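You operate a simulated robot arm through the tools that you are given. There is no shell and no other tool. Be economical: measure what you need, move in short steps, check, and stop when the job is done.

The job below is to be done with a simulated robot arm. You get a single attempt, and the scene is never put back.

Task
Spread the long bed, lay the damp brick on it and tap it down to the line.
Fine: mortar from the board, by trowel; tap with the mallet; both tools back.

Only the result counts: the job must be done as asked and must still hold three seconds after the hand-in. Knocking over, shifting, dropping, spilling or breaking anything else fails it.

Robot
A 6-joint arm with a two-finger parallel gripper, fixed in place. Base frame: the origin is at the foot of the arm, x ahead of it, y to its left, z up; the work surface is at about z = 600. Lengths are in mm, angles in degrees, forces in N, time in s.
With the tool pointing down near the work surface it reaches from about 120 to 600 mm from the base axis. Its first joint turns from -66.0 to 66.0 degrees. Payload 2.7 kg.
Tool frame: the origin (TCP) lies between the finger pads and is the grasp point; the fingertips stand 23 mm ahead of it; z points along the fingers, y is the line along which they close. Largest opening 94 mm; finger width 38, thickness 10; the body of the gripper, 54 by 96 mm, starts 39 mm behind the TCP.
Orientation is that of the tool frame in the base frame, as [roll, pitch, yaw] about the fixed x, y, z axes, in that order (R = Rz(yaw) Ry(pitch) Rx(roll)). With the fingers straight down and closing along the base's y, the tool's x points along the base's -x, its y along +y and its z along -z.

Tools
- The arm moves only by the tool step_arm. Its argument "steps" is a list of rows, each an object (a shift or turn left out is 0, a gripper value left out holds the last) with "slide": the shift along the tool's x, y, z in units of 400 mm (1.0 is 400 mm), a list of three; "dr": the turn, a rotation vector about the tool's x, y, z in units of 180 degrees (1.0 is 180 degrees), a list of three; "grip": the opening, from 0 (shut) to 1 (fully open). In form: [{"slide": [tx, ty, tz], "dr": [ax, ay, az], "grip": grip}, ...]. A call has 1 to 20 rows; each row is the pose to reach, as a shift and turn from the pose commanded when the call began, along the tool's axes at that moment. A call with a number of a shift or a turn outside -1 to 1 is refused whole. Each row takes 0.2 s and may step no farther than 50 mm and 8.6 degrees from the row before; otherwise, or with a gripper value out of range, the whole call is refused. A pose out of reach is approached as far as the arm can. The call stops where the force on the tool passes 70 N (or 10 N more than at its start, if that is more) or the arm is blocked; 0.2 s more then pass. Each finger travels about 45 mm/s and halts on what it meets, pressing with about 30 N; the grip force reading is that of the motor and also rises with nothing between the fingers. The clock runs only during rows and for 0.2 s after the last one: add rows that repeat a pose to give the fingers time. The reply holds the time, the measured pose of the TCP, the force on the tool along the base axes, the opening and the grip force, in the units named above and with some noise, and new pictures: "pictures" is both (left out), scene, wrist or none.
- Cameras (640 x 400 px; columns grow to the right, rows downward): "scene" is fixed at [77.1, -432.8, 1405.3]; the picture's right is [0.76, -0.65, 0.00], its down [-0.35, -0.42, -0.84] and it looks along [0.54, 0.64, -0.55] (base axes); focal length 360 px, centre (320, 200). "wrist" rides on the gripper at [86, 16, -75] in the tool frame; the picture's right is [-0.18, 0.98, 0.00], its down [-0.58, -0.11, -0.81] and it looks along [-0.79, -0.15, 0.59] (tool axes); focal length 243 px, centre (320, 200). There is no depth. A picture from a camera that has moved, and an enlarged one, comes with that camera's place and axes in the base frame and with its lens.
- inspect(camera, box): a new picture of the part [left, top, right, bottom] of that camera's present view, enlarged. The clock stands still meanwhile.
- close_job(): hands the job in; it is judged then, once.

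Go step by step. Nothing tells you positions but the pictures and the camera data: compare them with the known pose of the tool, close in by small moves and look again before you grip or let go. The budget is 120 turns and 170 pictures, counting those below and the enlarged ones. Unless the task says otherwise, let go and move clear before handing in, and close with one line.

The tools are called after ">>>" as a command line: name --argument value ..., lists and objects as JSON in quotes. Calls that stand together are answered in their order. step_arm: Moves the arm, as the interface text tells. Its arguments: {"type":"object","properties":{"steps":{"type":"array","items":{"type":"object","properties":{"slide":{"type":"array","items":{"type":"number"}},"dr":{"type":"array","items":{"type":"number"}},"grip":{"type":"number"}}}},"pictures":{"type":"string","enum":["both","scene","wrist","none"]}},"required":["steps"]} The other tools are called the same way: inspect (camera, box) takes an enlarged picture of a part of a camera's view; close_job () hands the job in.

At the start:

```text
t: 0.0
position: [444.5, -14.9, 1100.9]
tcp_rot: [179.8, 0.1, -180.0]
force: [-0.1, -0.3, 0.4]
finger_gap: 94.0
grip_force: 0.1
```

scene: 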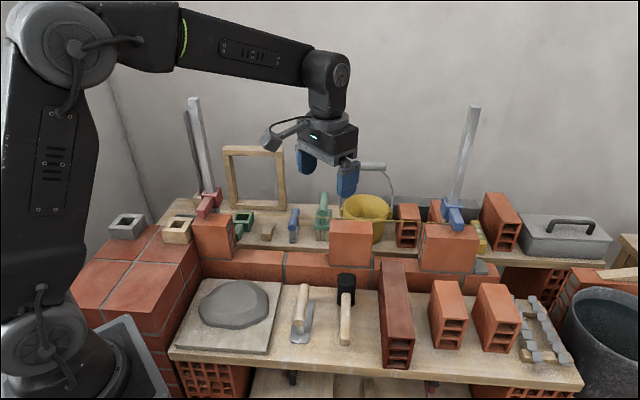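
wrist: 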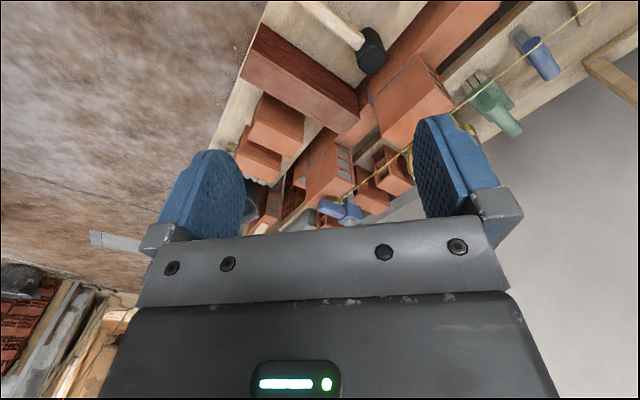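

I see a mortar board, a trowel, a mallet, several bricks, and a wall with two gaps and a string line. I'll enlarge parts of the scene before moving.

>>> inspect --camera "scene" --box '[160, 180, 400, 330]'

>>> inspect --camera "scene" --box '[360, 180, 600, 330]'

>>> inspect --camera "scene" --box '[160, 250, 400, 400]'

>>> inspect --camera "scene" --box '[360, 250, 600, 400]'

```text
2.67 times, centred on (280, 255) of scene
camera zoom: at [77.1, -432.8, 1405.3], right [0.76, -0.65, 0.0], down [-0.35, -0.42, -0.84], along [0.54, 0.64, -0.55], focal length 961 px, centre (427, 53)
```

zoom: 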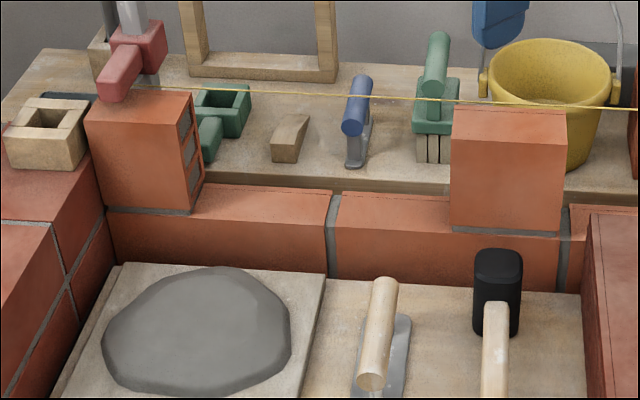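

```text
2.67 times, centred on (480, 255) of scene
camera zoom: at [77.1, -432.8, 1405.3], right [0.76, -0.65, 0.0], down [-0.35, -0.42, -0.84], along [0.54, 0.64, -0.55], focal length 961 px, centre (-107, 53)
```

zoom: 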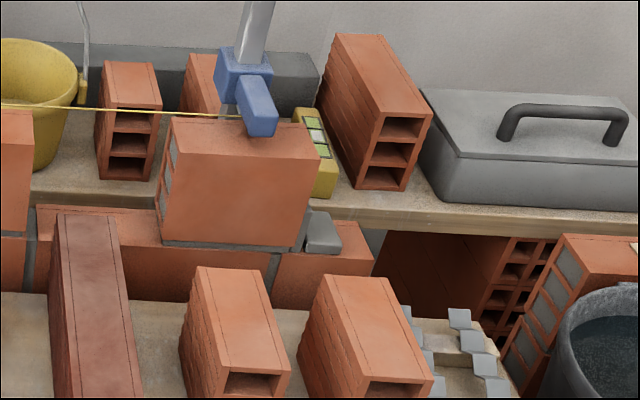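

```text
2.67 times, centred on (280, 325) of scene
camera zoom: at [77.1, -432.8, 1405.3], right [0.76, -0.65, 0.0], down [-0.35, -0.42, -0.84], along [0.54, 0.64, -0.55], focal length 961 px, centre (427, -133)
```

zoom: 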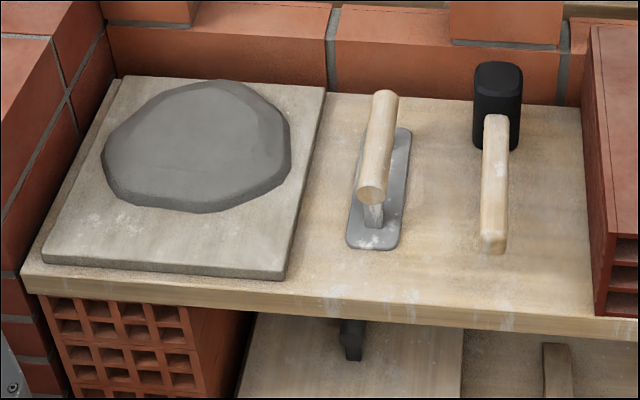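

```text
2.67 times, centred on (480, 325) of scene
camera zoom: at [77.1, -432.8, 1405.3], right [0.76, -0.65, 0.0], down [-0.35, -0.42, -0.84], along [0.54, 0.64, -0.55], focal length 961 px, centre (-107, -133)
```

zoom: 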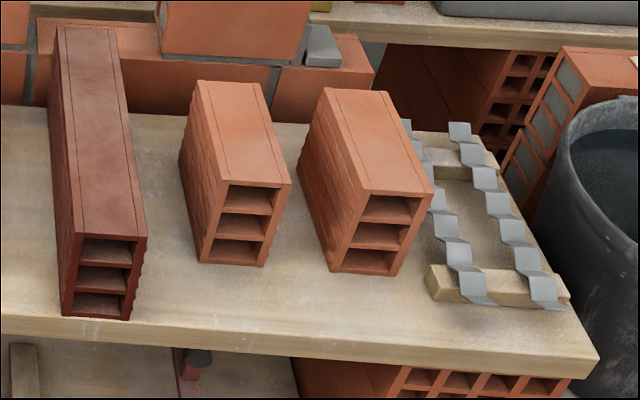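

The dark long brick looks like the damp one, and the wall runs at about -45° to the base. I'll zoom in further on the left (longer) gap and on the other things I need.

>>> inspect --camera "scene" --box '[190, 200, 300, 290]'

>>> inspect --camera "scene" --box '[290, 200, 400, 290]'

>>> inspect --camera "scene" --box '[370, 190, 500, 290]'

>>> inspect --camera "scene" --box '[360, 250, 440, 380]'

>>> inspect --camera "scene" --box '[280, 260, 370, 350]'

```text
4.44 times, centred on (245, 245) of scene
camera zoom: at [77.1, -432.8, 1405.3], right [0.76, -0.65, 0.0], down [-0.35, -0.42, -0.84], along [0.54, 0.64, -0.55], focal length 1602 px, centre (653, 0)
```

zoom: 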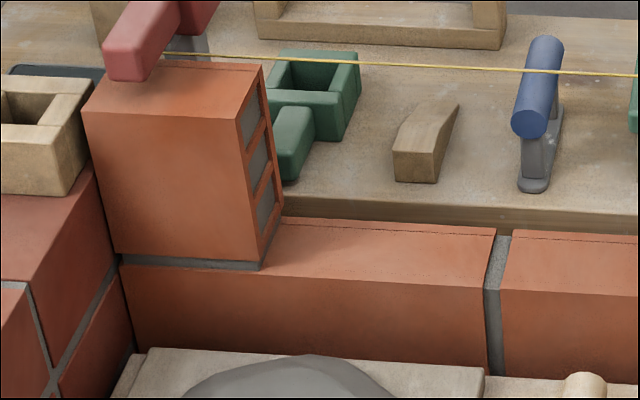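

```text
4.44 times, centred on (345, 245) of scene
camera zoom: at [77.1, -432.8, 1405.3], right [0.76, -0.65, 0.0], down [-0.35, -0.42, -0.84], along [0.54, 0.64, -0.55], focal length 1602 px, centre (209, 0)
```

zoom: 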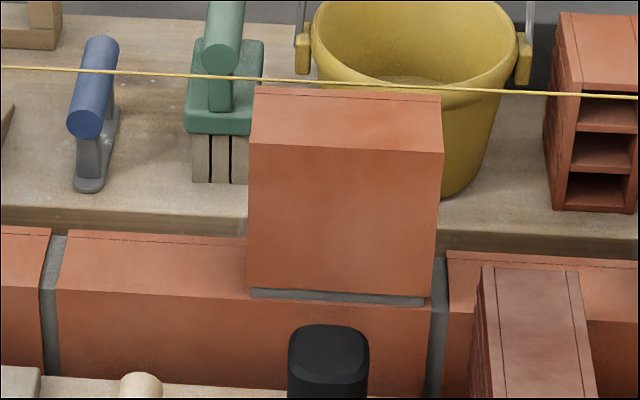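

```text
4.00 times, centred on (435, 240) of scene
camera zoom: at [77.1, -432.8, 1405.3], right [0.76, -0.65, 0.0], down [-0.35, -0.42, -0.84], along [0.54, 0.64, -0.55], focal length 1442 px, centre (-140, 40)
```

zoom: 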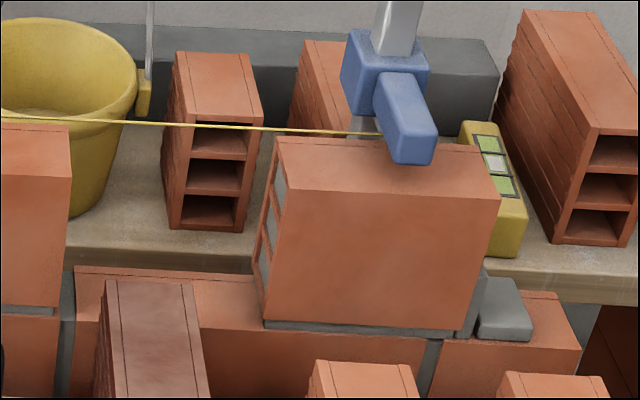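

```text
3.08 times, centred on (400, 315) of scene
camera zoom: at [77.1, -432.8, 1405.3], right [0.76, -0.65, 0.0], down [-0.35, -0.42, -0.84], along [0.54, 0.64, -0.55], focal length 1109 px, centre (74, -154)
```

zoom: 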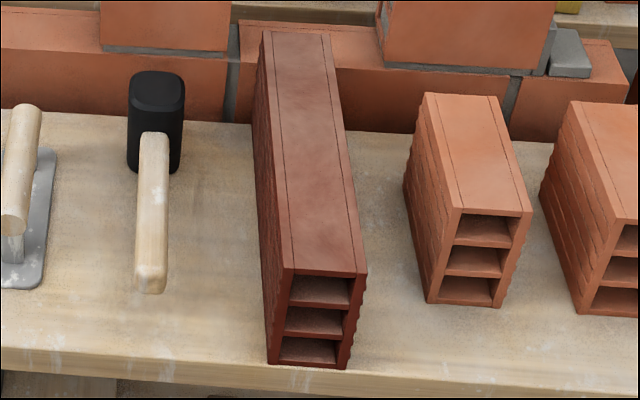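

```text
4.44 times, centred on (325, 305) of scene
camera zoom: at [77.1, -432.8, 1405.3], right [0.76, -0.65, 0.0], down [-0.35, -0.42, -0.84], along [0.54, 0.64, -0.55], focal length 1602 px, centre (298, -267)
```

zoom: 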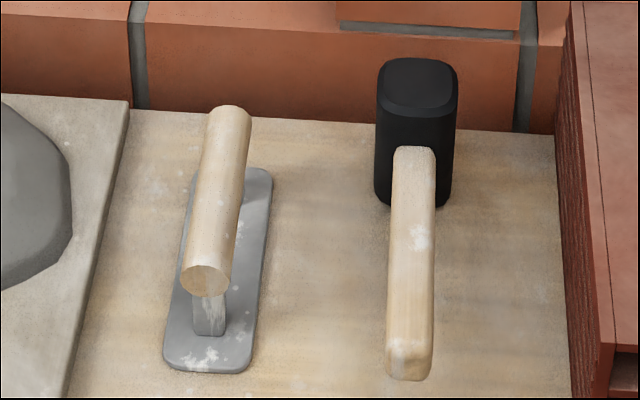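

Assuming the table is at z=600, I estimate the damp brick at 250x60x116 with its centre near (628,-80). The long gap is on the left, centred near (510,249) with its bed at z≈681. I'll move to a viewing pose turned toward the wall so I can check these by parallax, including the line.

>>> step_arm --steps '[{"slide": [0.06, 0.048, 0.0625], "dr": [0, 0, -0.0417]}, {"slide": [0.12, 0.096, 0.125], "dr": [0, 0, -0.0833]}, {"slide": [0.18, 0.144, 0.1875], "dr": [0, 0, -0.125]}, {"slide": [0.24, 0.192, 0.25], "dr": [0, 0, -0.1667]}, {"slide": [0.3, 0.24, 0.3125], "dr": [0, 0, -0.2083]}, {"slide": [0.36, 0.2875, 0.375], "dr": [0, 0, -0.25]}, {"slide": [0.36, 0.2875, 0.375], "dr": [0, 0, -0.25]}]'

```text
t: 1.6
position: [303.5, 101.0, 949.5]
tcp_rot: [179.9, 0.1, -134.8]
force: [0.5, -0.3, 0.3]
finger_gap: 94.0
grip_force: 0.0
camera wrist: at [229.8, 49.5, 1025.2], right [-0.57, 0.82, 0.0], down [0.49, 0.33, 0.81], along [0.66, 0.46, -0.59], focal length 243 px, centre (320, 200)
```

scene: 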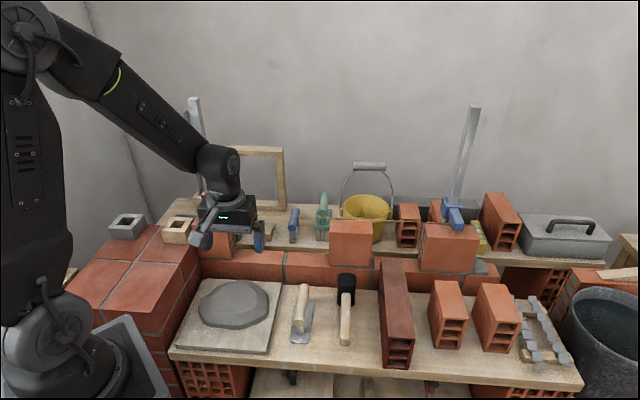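
wrist: 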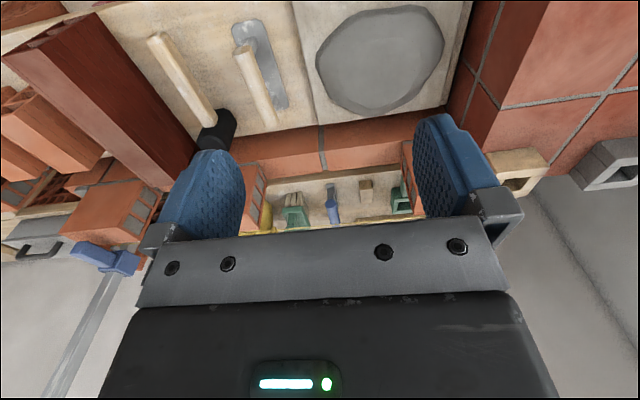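

The wrist picture is upside down but useful. I'll zoom in on it for the parallax.

>>> inspect --camera "wrist" --box '[230, 100, 430, 240]'

>>> inspect --camera "wrist" --box '[0, 0, 320, 200]'

```text
2.86 times, centred on (330, 170) of wrist
camera zoom: at [229.8, 49.5, 1025.2], right [-0.57, 0.82, 0.0], down [0.49, 0.33, 0.81], along [0.66, 0.46, -0.59], focal length 693 px, centre (291, 286)
```

zoom: 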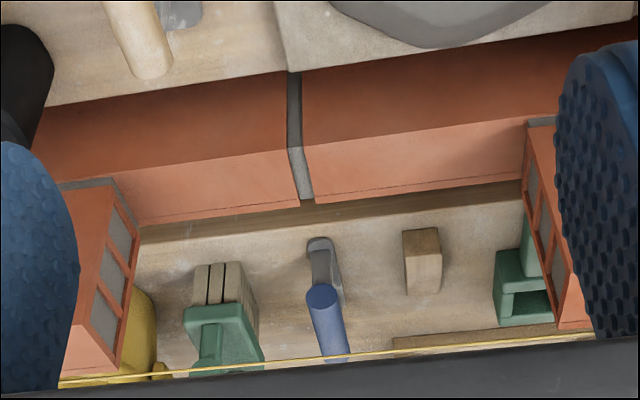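

```text
2.00 times, centred on (160, 100) of wrist
camera zoom: at [229.8, 49.5, 1025.2], right [-0.57, 0.82, 0.0], down [0.49, 0.33, 0.81], along [0.66, 0.46, -0.59], focal length 485 px, centre (640, 400)
```

zoom: 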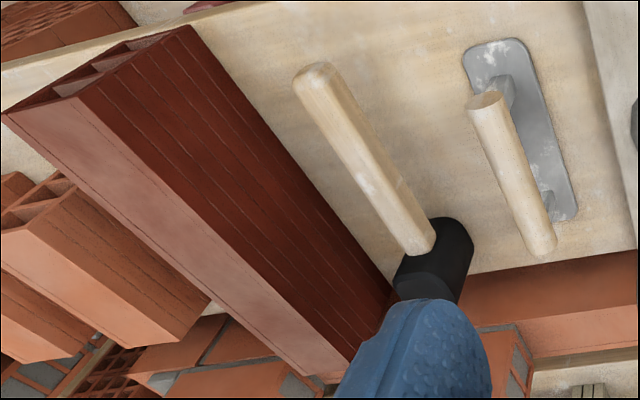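

The line's height and depth can't be separated from these two angles, so I'll look from nearly straight above. I'm moving over the long gap, high and clear of everything.

>>> step_arm --steps '[{"slide": [-0.12, -0.02, 0]}, {"slide": [-0.24, -0.04, 0]}, {"slide": [-0.36, -0.06, 0]}, {"slide": [-0.48, -0.08, 0]}, {"slide": [-0.58, -0.1, 0]}, {"slide": [-0.58, -0.1, 0]}]'

```text
t: 3.0
position: [494.4, 237.1, 950.4]
tcp_rot: [180.0, 0.0, -134.9]
force: [0.1, 0.2, -0.6]
finger_gap: 94.0
grip_force: 0.0
camera wrist: at [421.5, 185.3, 1024.1], right [-0.57, 0.82, 0.0], down [0.49, 0.33, 0.81], along [0.67, 0.46, -0.59], focal length 243 px, centre (320, 200)
```

scene: 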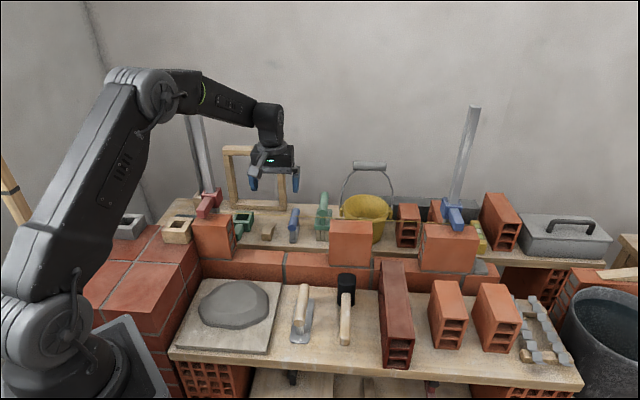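
wrist: 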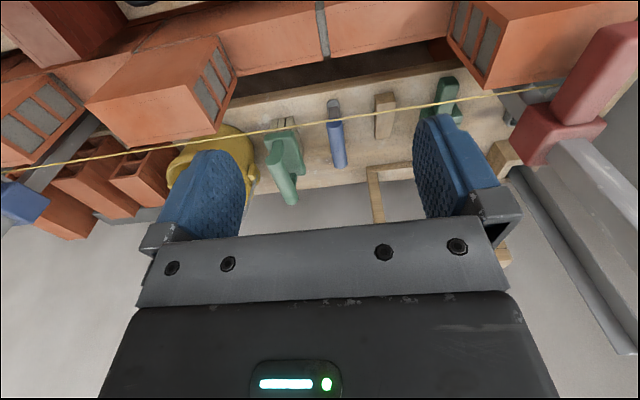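

>>> inspect --camera "wrist" --box '[60, 20, 260, 180]'

>>> inspect --camera "wrist" --box '[430, 0, 640, 160]'

>>> inspect --camera "scene" --box '[320, 205, 390, 250]'

>>> inspect --camera "scene" --box '[180, 180, 250, 225]'

```text
2.50 times, centred on (160, 100) of wrist
camera zoom: at [421.5, 185.3, 1024.1], right [-0.57, 0.82, 0.0], down [0.49, 0.33, 0.81], along [0.67, 0.46, -0.59], focal length 606 px, centre (720, 450)
```

zoom: 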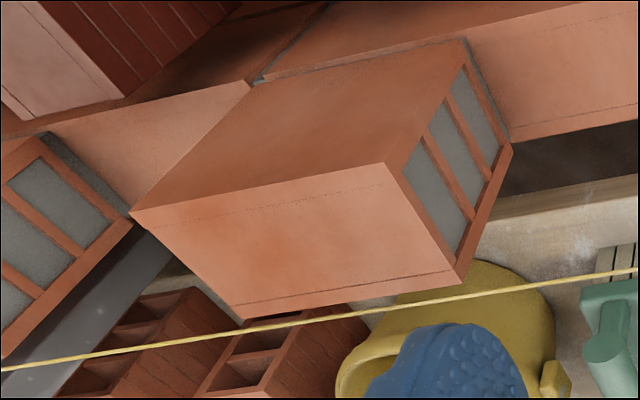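

```text
2.50 times, centred on (535, 80) of wrist
camera zoom: at [421.5, 185.3, 1024.1], right [-0.57, 0.82, 0.0], down [0.49, 0.33, 0.81], along [0.67, 0.46, -0.59], focal length 606 px, centre (-218, 500)
```

zoom: 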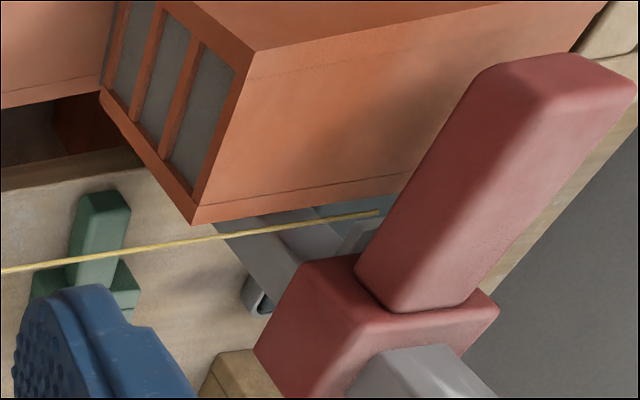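

```text
8.89 times, centred on (355, 228) of scene
camera zoom: at [77.1, -432.8, 1405.3], right [0.76, -0.65, 0.0], down [-0.35, -0.42, -0.84], along [0.54, 0.64, -0.55], focal length 3205 px, centre (9, -44)
```

zoom: 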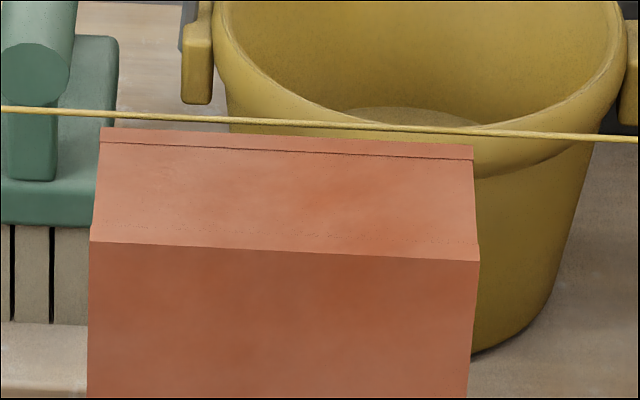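

```text
8.89 times, centred on (215, 202) of scene
camera zoom: at [77.1, -432.8, 1405.3], right [0.76, -0.65, 0.0], down [-0.35, -0.42, -0.84], along [0.54, 0.64, -0.55], focal length 3205 px, centre (1253, 178)
```

zoom: 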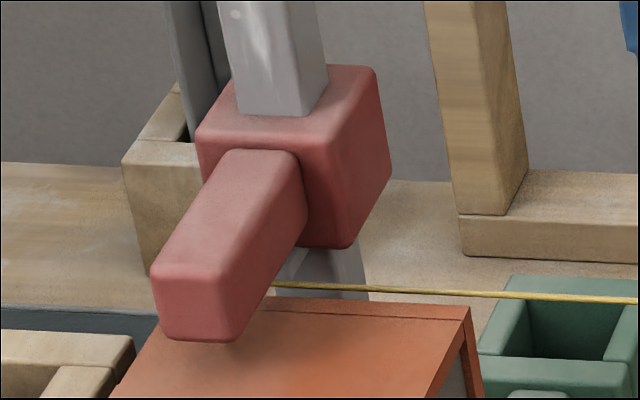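

The line hangs about 10 mm behind the wall's rear face, at brick-top height, so the rear finger should just fit between them. Next I'll go above the trowel handle, which I estimate at (452,78) and z≈677.

>>> step_arm --steps '[{"slide": [0.09, -0.05, 0]}, {"slide": [0.18, -0.1, 0]}, {"slide": [0.27, -0.15, 0.05]}, {"slide": [0.355, -0.195, 0.12]}, {"slide": [0.355, -0.195, 0.24]}, {"slide": [0.355, -0.195, 0.34]}, {"slide": [0.355, -0.195, 0.4]}, {"slide": [0.355, -0.195, 0.4]}]'

```text
t: 4.8
position: [448.2, 81.8, 791.8]
tcp_rot: [-180.0, 0.1, -135.0]
force: [0.1, -0.1, -0.8]
finger_gap: 94.1
grip_force: 0.1
camera wrist: at [373.9, 30.0, 866.3], right [-0.57, 0.82, 0.0], down [0.49, 0.33, 0.81], along [0.67, 0.46, -0.59], focal length 243 px, centre (320, 200)
```

scene: 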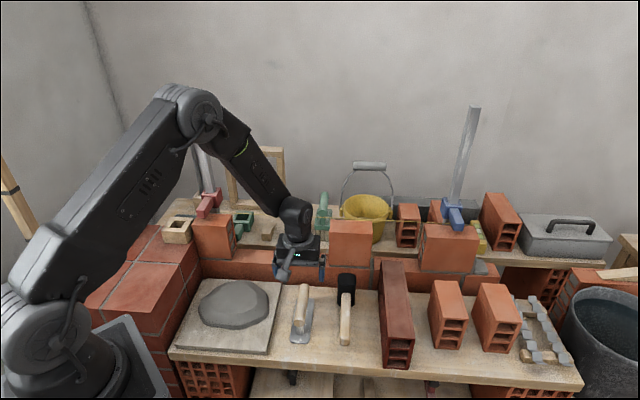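
wrist: 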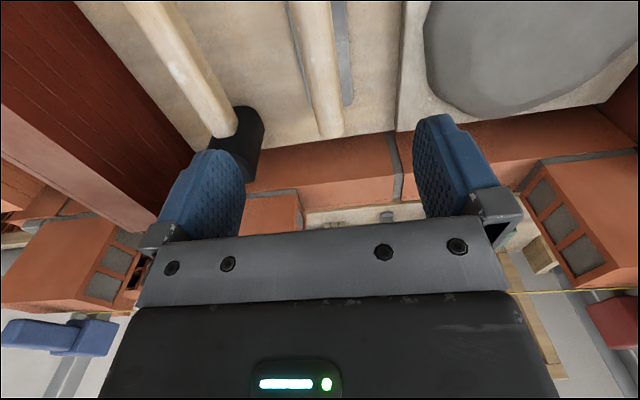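

The handle lines up with the tool axis at z≈662–675. I'll go down to TCP z≈667 with the fingers partly closed.

>>> step_arm --steps '[{"slide": [0, 0, 0.08], "grip": 0.65}, {"slide": [0, 0, 0.16]}, {"slide": [0, 0, 0.23]}, {"slide": [0, 0, 0.28]}, {"slide": [0, 0, 0.28]}]'

```text
t: 6.0
position: [448.0, 81.7, 680.2]
tcp_rot: [-180.0, 0.1, -135.0]
force: [0.3, -1.1, 0.0]
finger_gap: 61.2
grip_force: 0.1
camera wrist: at [374.8, 30.6, 753.6], right [-0.57, 0.82, 0.0], down [0.49, 0.33, 0.81], along [0.67, 0.46, -0.59], focal length 243 px, centre (320, 200)
```

scene: 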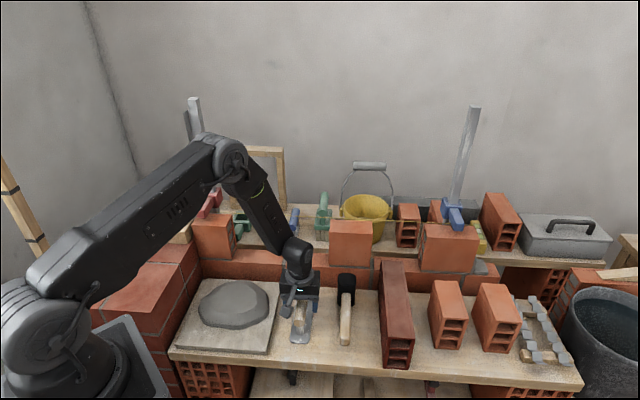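
wrist: 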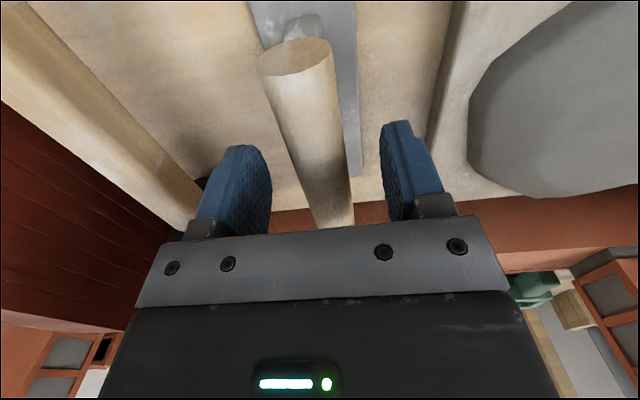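

The handle axis looks about 22 mm below the TCP and centred. I'll go down 20 mm, forward 8 mm, and close.

>>> step_arm --steps '[{"slide": [-0.02, 0, 0.05]}, {"slide": [-0.02, 0, 0.05]}, {"slide": [-0.02, 0, 0.05], "grip": 0.3}, {"slide": [-0.02, 0, 0.05], "grip": 0.3}, {"slide": [-0.02, 0, 0.05], "grip": 0.2}, {"slide": [-0.02, 0, 0.05], "grip": 0.2}]'

```text
t: 7.4
position: [454.5, 87.8, 659.5]
tcp_rot: [179.9, 0.2, -135.0]
force: [0.7, -0.1, -0.9]
finger_gap: 27.6
grip_force: 30.1
camera wrist: at [380.5, 36.8, 733.3], right [-0.57, 0.82, 0.0], down [0.49, 0.33, 0.81], along [0.67, 0.46, -0.59], focal length 243 px, centre (320, 200)
```

scene: 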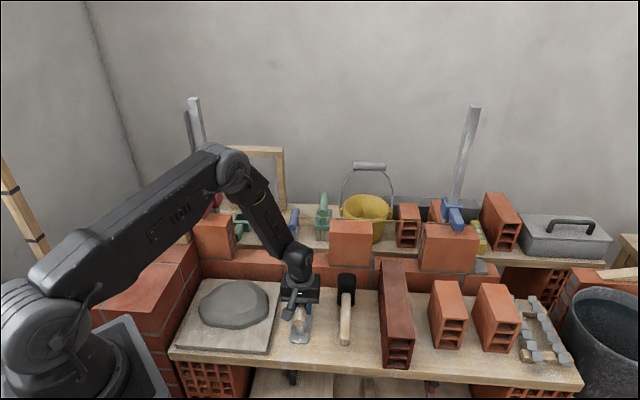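
wrist: 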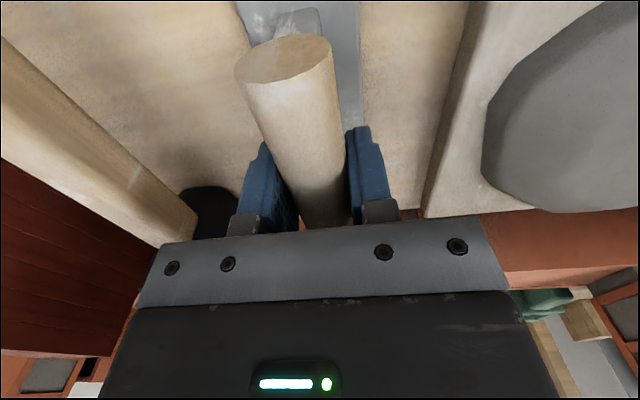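

The trowel is gripped, with a handle diameter of about 28 mm. I'm lifting it and taking it over the mortar heap, whose centre I put near (334,223).

>>> step_arm --steps '[{"slide": [0, 0, -0.05]}, {"slide": [0, 0, -0.15]}, {"slide": [0, 0, -0.25]}, {"slide": [0, 0.1, -0.25]}, {"slide": [0, 0.2, -0.25]}, {"slide": [0, 0.3, -0.25]}, {"slide": [-0.02, 0.4, -0.25]}, {"slide": [-0.025, 0.45, -0.25]}, {"slide": [-0.025, 0.45, -0.25]}]'

>>> inspect --camera "scene" --box '[170, 230, 310, 350]'

```text
t: 9.4
position: [333.1, 221.1, 760.3]
tcp_rot: [-180.0, 0.2, -134.9]
force: [-0.5, 0.4, -2.1]
finger_gap: 27.7
grip_force: 29.9
camera wrist: at [258.6, 169.5, 833.4], right [-0.57, 0.82, 0.0], down [0.49, 0.33, 0.81], along [0.67, 0.46, -0.59], focal length 243 px, centre (320, 200)
```

scene: 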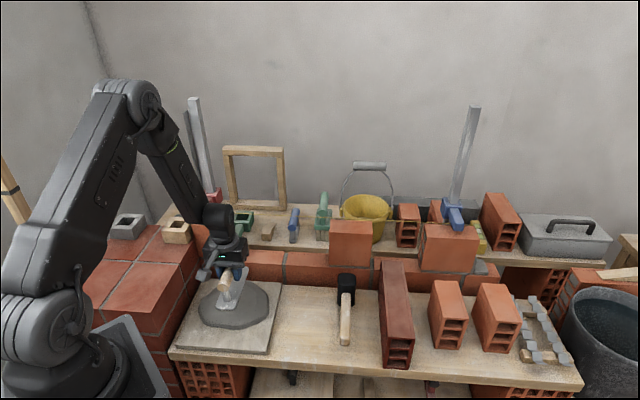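
wrist: 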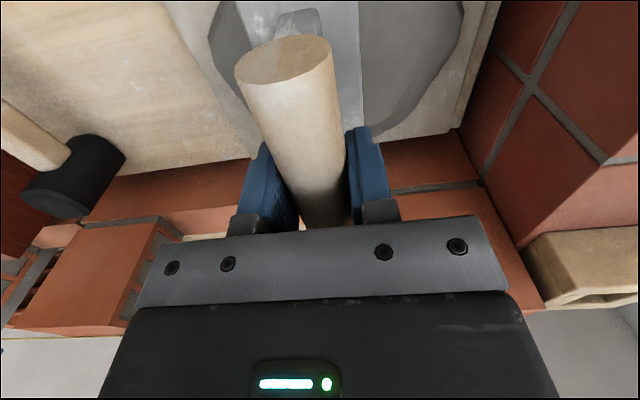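

```text
3.33 times, centred on (240, 290) of scene
camera zoom: at [77.1, -432.8, 1405.3], right [0.76, -0.65, 0.0], down [-0.35, -0.42, -0.84], along [0.54, 0.64, -0.55], focal length 1202 px, centre (587, -100)
```

zoom: 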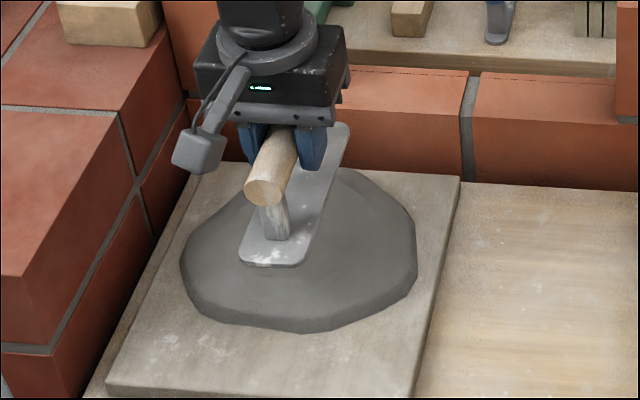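

I'm lowering the blade toward the heap in small steps.

>>> step_arm --steps '[{"slide": [0, 0, 0.05]}, {"slide": [0, 0, 0.09]}, {"slide": [0, 0, 0.11]}, {"slide": [0, 0, 0.125]}, {"slide": [0, 0, 0.135]}, {"slide": [0, 0, 0.145]}]'

>>> inspect --camera "scene" --box '[170, 230, 310, 350]'

```text
t: 10.8
position: [334.5, 220.3, 702.5]
tcp_rot: [179.9, 0.2, -135.0]
force: [-6.0, -5.1, 24.7]
finger_gap: 27.3
grip_force: 30.1
camera wrist: at [260.3, 169.4, 776.4], right [-0.57, 0.82, 0.0], down [0.49, 0.33, 0.81], along [0.67, 0.46, -0.59], focal length 243 px, centre (320, 200)
```

scene: 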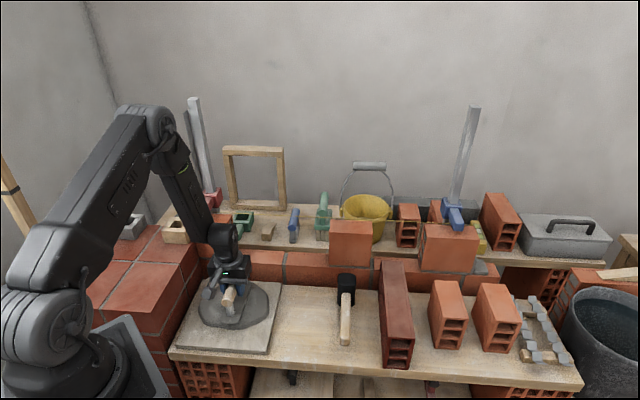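
wrist: 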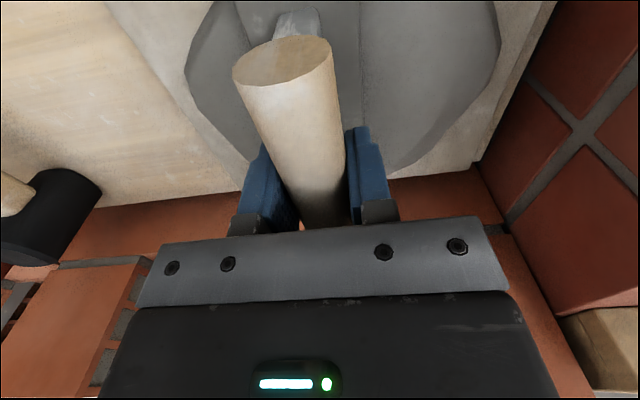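

```text
3.33 times, centred on (240, 290) of scene
camera zoom: at [76.7, -433.1, 1405.2], right [0.76, -0.65, 0.0], down [-0.35, -0.42, -0.84], along [0.54, 0.64, -0.55], focal length 1202 px, centre (587, -100)
```

zoom: 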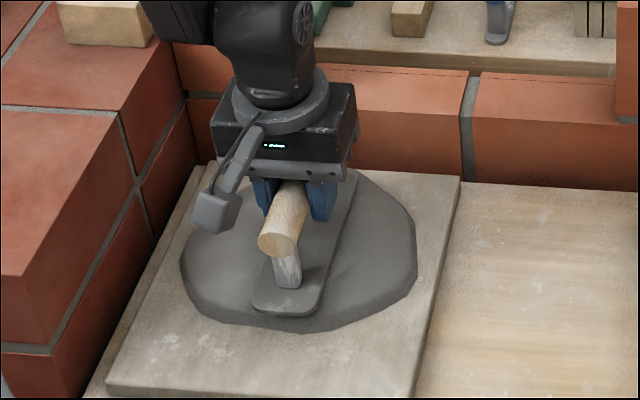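

There is contact at 25 N and the blade has gone mortar-coloured. I'm lifting to check whether it is loaded.

>>> step_arm --steps '[{"slide": [0, 0, -0.05]}, {"slide": [0, 0, -0.1]}, {"slide": [0, 0, -0.2]}, {"slide": [0, 0, -0.3]}, {"slide": [0, 0, -0.3]}]'

>>> inspect --camera "scene" --box '[170, 200, 310, 320]'

```text
t: 12.0
position: [335.5, 219.9, 820.5]
tcp_rot: [-180.0, 0.0, -134.9]
force: [-0.3, 0.5, -1.5]
finger_gap: 27.9
grip_force: 30.2
camera wrist: at [261.6, 169.2, 894.6], right [-0.57, 0.82, 0.0], down [0.49, 0.33, 0.81], along [0.67, 0.46, -0.59], focal length 243 px, centre (320, 200)
```

scene: 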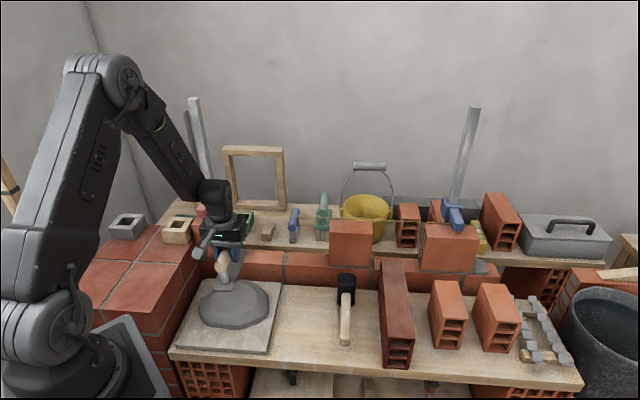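
wrist: 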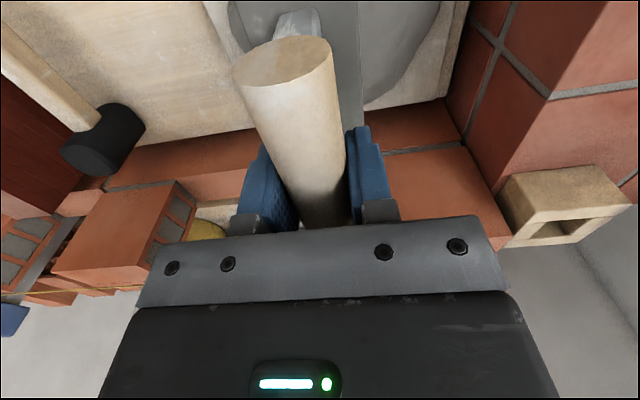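

```text
3.33 times, centred on (240, 260) of scene
camera zoom: at [77.1, -432.8, 1405.3], right [0.76, -0.65, 0.0], down [-0.35, -0.42, -0.84], along [0.54, 0.64, -0.55], focal length 1202 px, centre (587, 0)
```

zoom: 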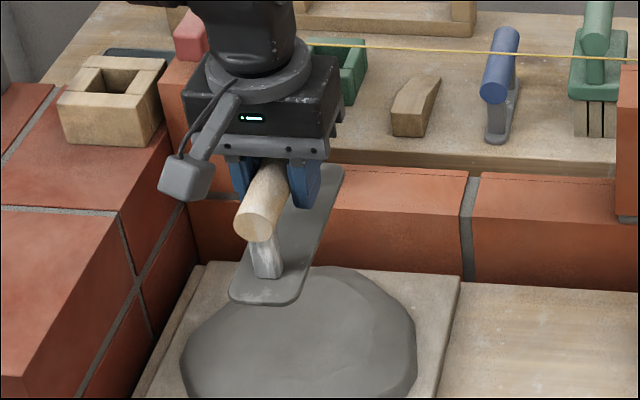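

The blade is loaded. To keep the gripper body away from the line I'll turn the blade along the wall in front of the gap, then slide in low from the front with the tool leaning slightly forward.

>>> step_arm --steps '[{"slide": [0, -0.0232, 0], "dr": [0, 0, -0.0455]}, {"slide": [0, -0.0465, 0], "dr": [0, 0, -0.0909]}, {"slide": [0, -0.07, 0], "dr": [0, 0, -0.1364]}, {"slide": [0, -0.093, 0], "dr": [0, 0, -0.1818]}, {"slide": [0, -0.116, 0], "dr": [0, 0, -0.2273]}, {"slide": [0, -0.14, 0], "dr": [0, 0, -0.2727]}, {"slide": [0, -0.163, 0], "dr": [0, 0, -0.3182]}, {"slide": [0, -0.186, 0], "dr": [0, 0, -0.3636]}, {"slide": [0, -0.209, 0], "dr": [0, 0, -0.4091]}, {"slide": [0, -0.232, 0], "dr": [0, 0, -0.4545]}, {"slide": [0, -0.256, 0], "dr": [0, 0, -0.5]}, {"slide": [0, -0.256, 0], "dr": [0, 0, -0.5]}]'

```text
t: 14.6
position: [405.5, 148.6, 820.1]
tcp_rot: [-179.9, 0.0, -44.9]
force: [0.1, -0.1, -0.8]
finger_gap: 27.9
grip_force: 29.8
camera wrist: at [454.7, 75.1, 894.7], right [-0.82, -0.57, 0.0], down [-0.34, 0.49, 0.81], along [-0.46, 0.66, -0.59], focal length 243 px, centre (320, 200)
```

scene: 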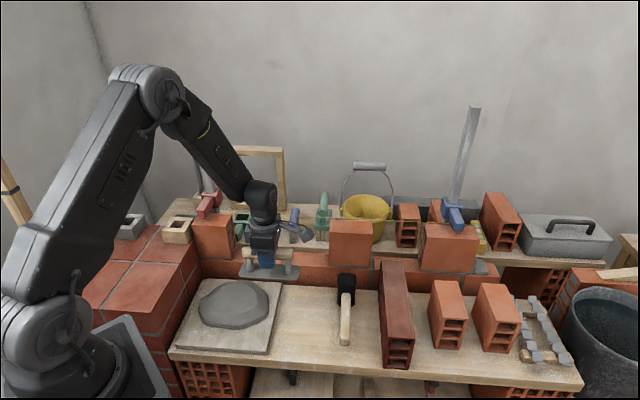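
wrist: 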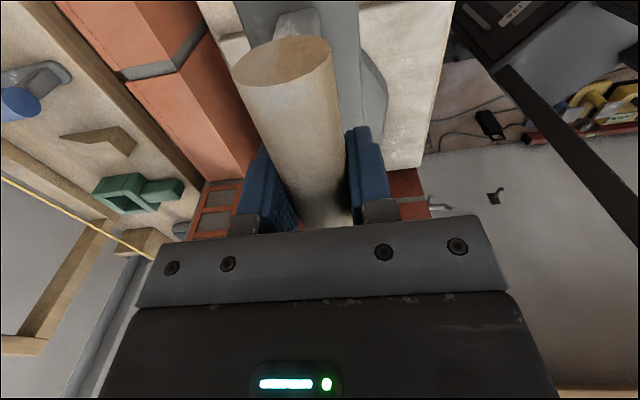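

Turned cleanly. Now I'll lean 10°, lower, and slide in over the bed from the front, staying about 20 mm above it.

>>> step_arm --steps '[{"slide": [0, -0.05, 0.05], "dr": [0.028, 0, 0]}, {"slide": [0, -0.1, 0.1], "dr": [0.0556, 0, 0]}, {"slide": [0, -0.16, 0.125], "dr": [0.0556, 0, 0]}, {"slide": [0, -0.22, 0.1375], "dr": [0.0556, 0, 0]}, {"slide": [0, -0.28, 0.1375], "dr": [0.0556, 0, 0]}, {"slide": [0, -0.335, 0.1375], "dr": [0.0556, 0, 0]}, {"slide": [0, -0.335, 0.1375], "dr": [0.0556, 0, 0]}]'

>>> inspect --camera "scene" --box '[190, 180, 380, 300]'

```text
t: 16.2
position: [499.5, 244.1, 765.1]
tcp_rot: [-169.9, 0.0, -44.9]
force: [0.4, 0.5, -1.8]
finger_gap: 27.5
grip_force: 30.2
camera wrist: at [539.0, 160.6, 836.0], right [-0.81, -0.56, -0.17], down [-0.44, 0.39, 0.81], along [-0.38, 0.74, -0.56], focal length 243 px, centre (320, 200)
```

scene: 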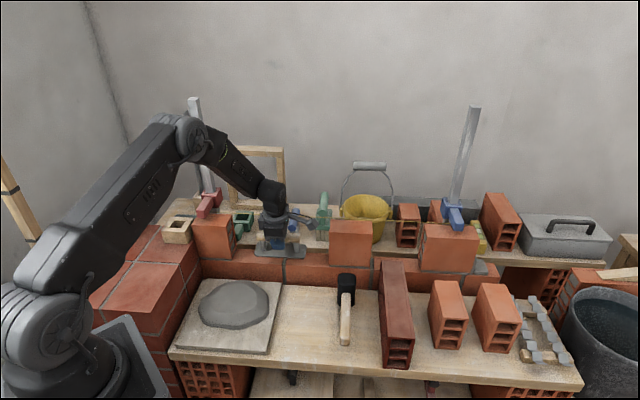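
wrist: 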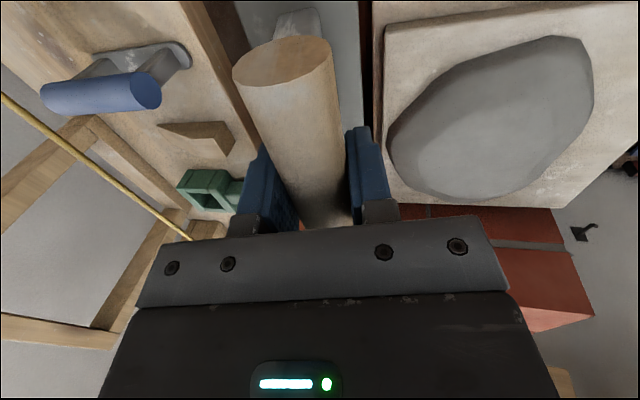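

```text
3.33 times, centred on (285, 240) of scene
camera zoom: at [77.1, -432.8, 1405.3], right [0.76, -0.65, 0.0], down [-0.35, -0.42, -0.84], along [0.54, 0.64, -0.55], focal length 1202 px, centre (437, 67)
```

zoom: 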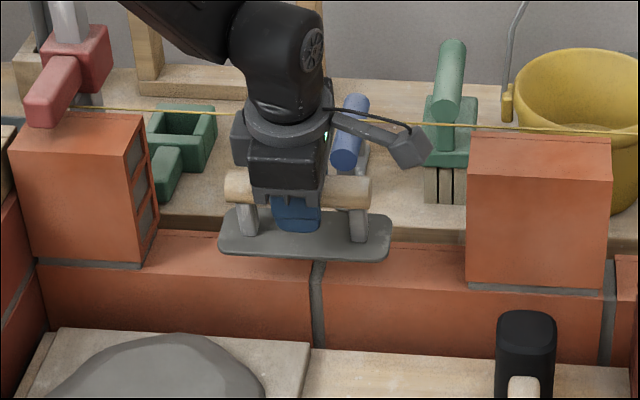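

The blade hovers correctly over the bed and the line is clear behind the gripper. I'll move to the left end and lower to contact.

>>> step_arm --steps '[{"slide": [-0.08, 0, 0]}, {"slide": [-0.15, 0, 0]}, {"slide": [-0.15, 0.0043, 0.0246]}, {"slide": [-0.15, 0.0065, 0.037]}, {"slide": [-0.15, 0.0087, 0.0493]}, {"slide": [-0.15, 0.0098, 0.0555]}]'

>>> inspect --camera "scene" --box '[190, 180, 380, 300]'

```text
t: 17.6
position: [458.6, 285.5, 743.0]
tcp_rot: [-169.9, 0.0, -45.0]
force: [0.5, -0.4, -2.5]
finger_gap: 27.7
grip_force: 30.3
camera wrist: at [498.0, 202.8, 813.1], right [-0.81, -0.56, -0.17], down [-0.44, 0.39, 0.81], along [-0.38, 0.74, -0.56], focal length 243 px, centre (320, 200)
```

scene: 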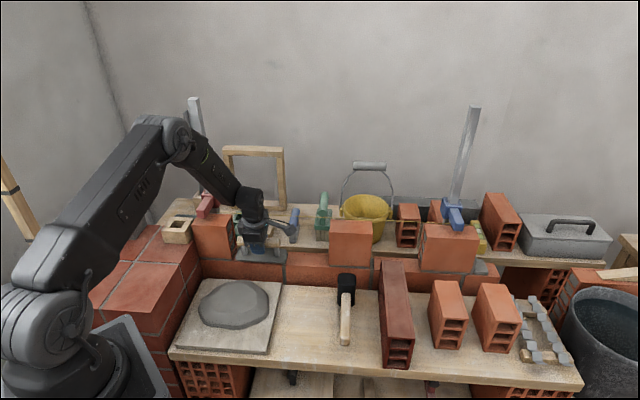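
wrist: 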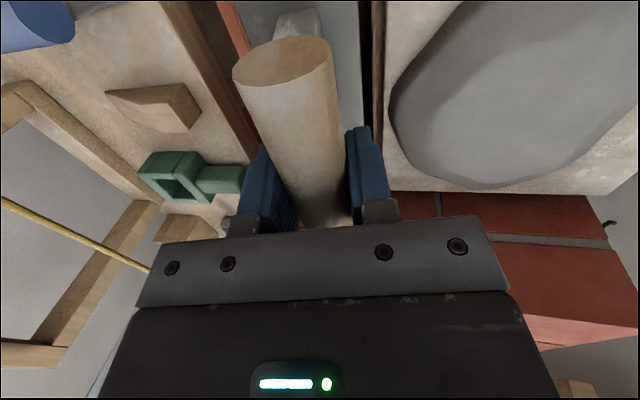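

```text
3.33 times, centred on (285, 240) of scene
camera zoom: at [77.1, -432.8, 1405.3], right [0.76, -0.65, 0.0], down [-0.35, -0.42, -0.84], along [0.54, 0.64, -0.55], focal length 1202 px, centre (437, 67)
```

zoom: 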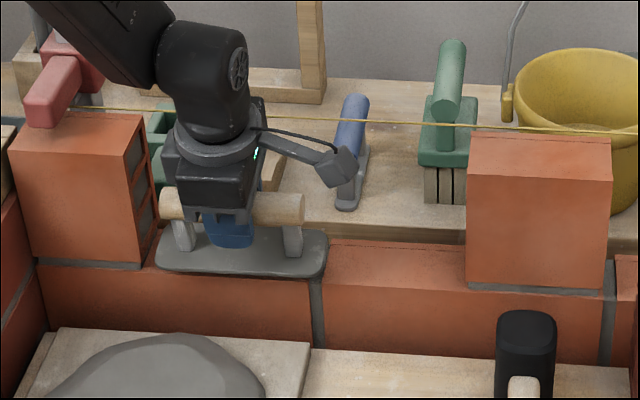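

No contact yet. I'll keep lowering a few millimetres at a time.

>>> step_arm --steps '[{"slide": [0, 0.0013, 0.0074]}, {"slide": [0, 0.0022, 0.0123]}, {"slide": [0, 0.003, 0.0172]}, {"slide": [0, 0.003, 0.0172]}]' --pictures "none"

>>> inspect --camera "scene" --box '[190, 200, 340, 300]'

```text
t: 18.6
position: [458.9, 286.0, 735.7]
tcp_rot: [-169.9, 0.0, -44.8]
force: [-0.6, 0.1, -3.1]
finger_gap: 27.9
grip_force: 29.8
```

```text
4.00 times, centred on (265, 250) of scene
camera zoom: at [77.1, -432.8, 1405.3], right [0.76, -0.65, 0.0], down [-0.35, -0.42, -0.84], along [0.54, 0.64, -0.55], focal length 1442 px, centre (540, 0)
```

zoom: 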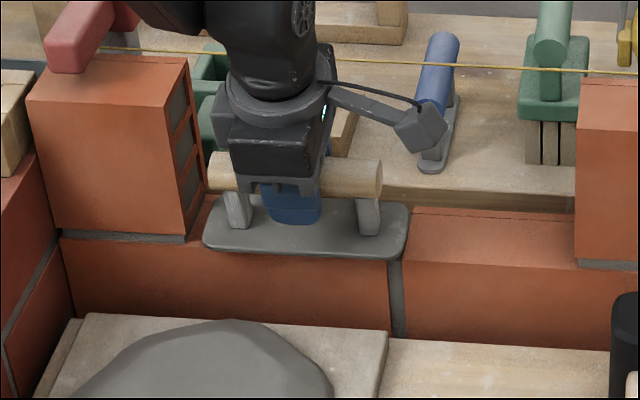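

>>> step_arm --steps '[{"slide": [0, 0.0013, 0.0074]}, {"slide": [0, 0.0026, 0.0148]}, {"slide": [0, 0.0033, 0.0185]}, {"slide": [0, 0.0033, 0.0185]}]' --pictures "none"

>>> inspect --camera "scene" --box '[190, 200, 340, 300]'

```text
t: 19.6
position: [458.0, 287.2, 728.6]
tcp_rot: [-169.9, 0.0, -45.0]
force: [-0.1, 0.6, -2.0]
finger_gap: 27.9
grip_force: 29.7
```

```text
4.00 times, centred on (265, 250) of scene
camera zoom: at [77.1, -432.8, 1405.3], right [0.76, -0.65, 0.0], down [-0.35, -0.42, -0.84], along [0.54, 0.64, -0.55], focal length 1442 px, centre (540, 0)
```

zoom: 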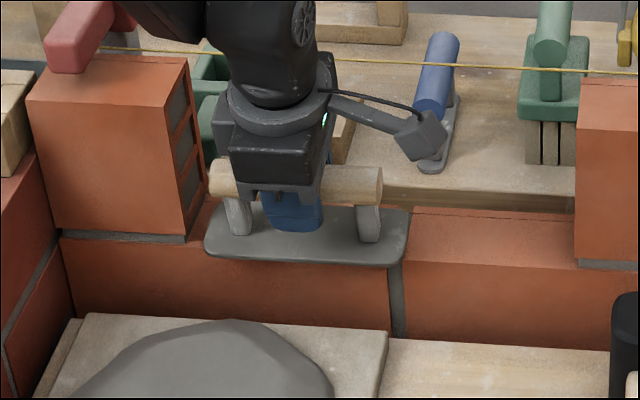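

Still no contact, and the blade's front edge overhangs the wall face. My depths are about 9 mm short and the bed is lower than I thought. I'll go up, 9 mm further back, and down again.

>>> step_arm --steps '[{"slide": [0, -0.0044, -0.0246]}, {"slide": [0, -0.0266, -0.0207]}, {"slide": [0, -0.0248, -0.0109]}, {"slide": [0, -0.0231, -0.001]}, {"slide": [0, -0.0222, 0.0039]}, {"slide": [0, -0.0222, 0.0039]}]' --pictures "none"

>>> inspect --camera "scene" --box '[190, 200, 340, 300]'

```text
t: 21.0
position: [464.7, 291.2, 727.9]
tcp_rot: [-169.9, 0.1, -44.9]
force: [1.1, -0.9, -3.0]
finger_gap: 27.9
grip_force: 29.9
```

```text
4.00 times, centred on (265, 250) of scene
camera zoom: at [77.1, -432.8, 1405.3], right [0.76, -0.65, 0.0], down [-0.35, -0.42, -0.84], along [0.54, 0.64, -0.55], focal length 1442 px, centre (540, 0)
```

zoom: 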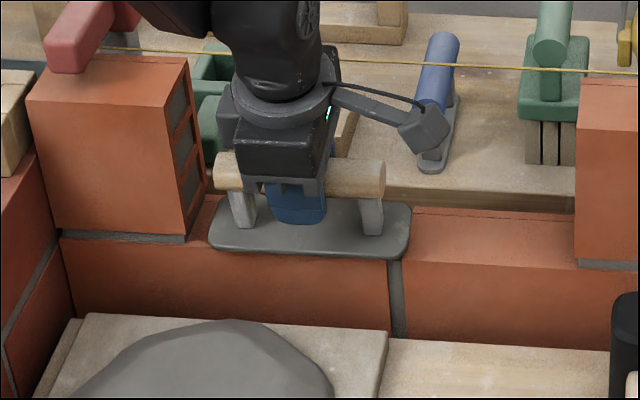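

>>> step_arm --steps '[{"slide": [0, 0.0013, 0.0074]}, {"slide": [0, 0.0026, 0.0148]}, {"slide": [0, 0.0035, 0.0197]}, {"slide": [0, 0.0035, 0.0197]}]' --pictures "none"

>>> inspect --camera "scene" --box '[190, 200, 340, 300]'

```text
t: 22.0
position: [464.3, 292.3, 720.6]
tcp_rot: [-169.8, 0.0, -44.9]
force: [0.2, 0.8, -1.3]
finger_gap: 27.8
grip_force: 30.5
```

```text
4.00 times, centred on (265, 250) of scene
camera zoom: at [77.1, -432.8, 1405.3], right [0.76, -0.65, 0.0], down [-0.35, -0.42, -0.84], along [0.54, 0.64, -0.55], focal length 1442 px, centre (540, 0)
```

zoom: 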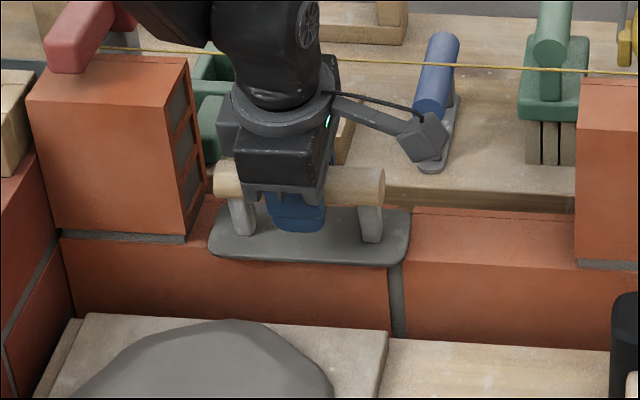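

>>> inspect --camera "scene" --box '[230, 240, 300, 280]'

>>> inspect --camera "wrist" --box '[180, 0, 420, 150]'

```text
9.14 times, centred on (265, 260) of scene
camera zoom: at [77.1, -432.8, 1405.3], right [0.76, -0.65, 0.0], down [-0.35, -0.42, -0.84], along [0.54, 0.64, -0.55], focal length 3296 px, centre (823, -349)
```

zoom: 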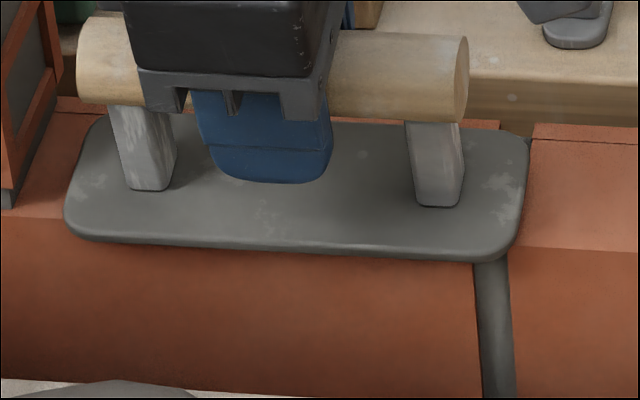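

```text
2.67 times, centred on (300, 75) of wrist
camera zoom: at [504.1, 209.6, 791.1], right [-0.81, -0.56, -0.17], down [-0.44, 0.39, 0.81], along [-0.38, 0.74, -0.56], focal length 647 px, centre (373, 533)
```

zoom: 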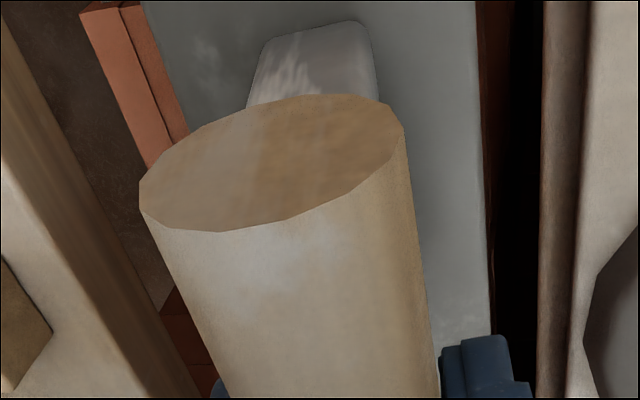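

The wrist view shows the blade still overhanging the front, so the wall is deeper than estimated. I'll rise 15 mm, shift 12 mm back, and check the line clearance.

>>> step_arm --steps '[{"slide": [0, -0.0065, -0.0369]}, {"slide": [0, -0.036, -0.0317]}, {"slide": [0, -0.036, -0.0317]}]' --pictures "wrist"

>>> inspect --camera "scene" --box '[200, 200, 300, 270]'

```text
t: 22.8
position: [473.4, 301.4, 736.3]
tcp_rot: [-169.9, 0.1, -44.9]
force: [-0.2, 0.4, -2.3]
finger_gap: 27.7
grip_force: 29.8
camera wrist: at [512.2, 218.6, 806.2], right [-0.81, -0.56, -0.17], down [-0.44, 0.39, 0.81], along [-0.38, 0.74, -0.56], focal length 243 px, centre (320, 200)
```

wrist: 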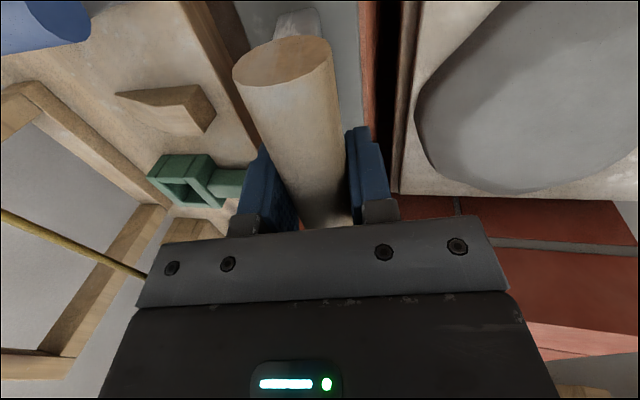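

```text
5.71 times, centred on (250, 235) of scene
camera zoom: at [77.1, -432.8, 1405.3], right [0.76, -0.65, 0.0], down [-0.35, -0.42, -0.84], along [0.54, 0.64, -0.55], focal length 2060 px, centre (720, 0)
```

zoom: 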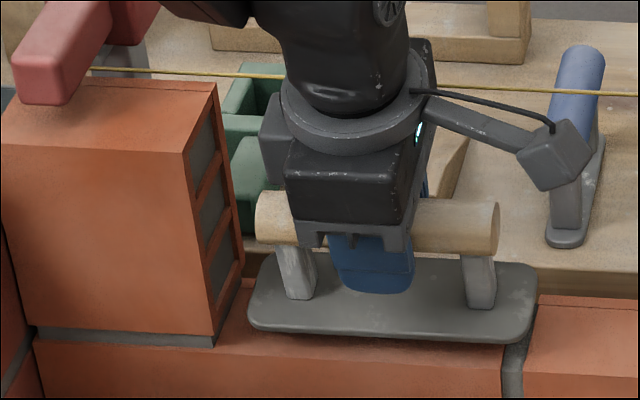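

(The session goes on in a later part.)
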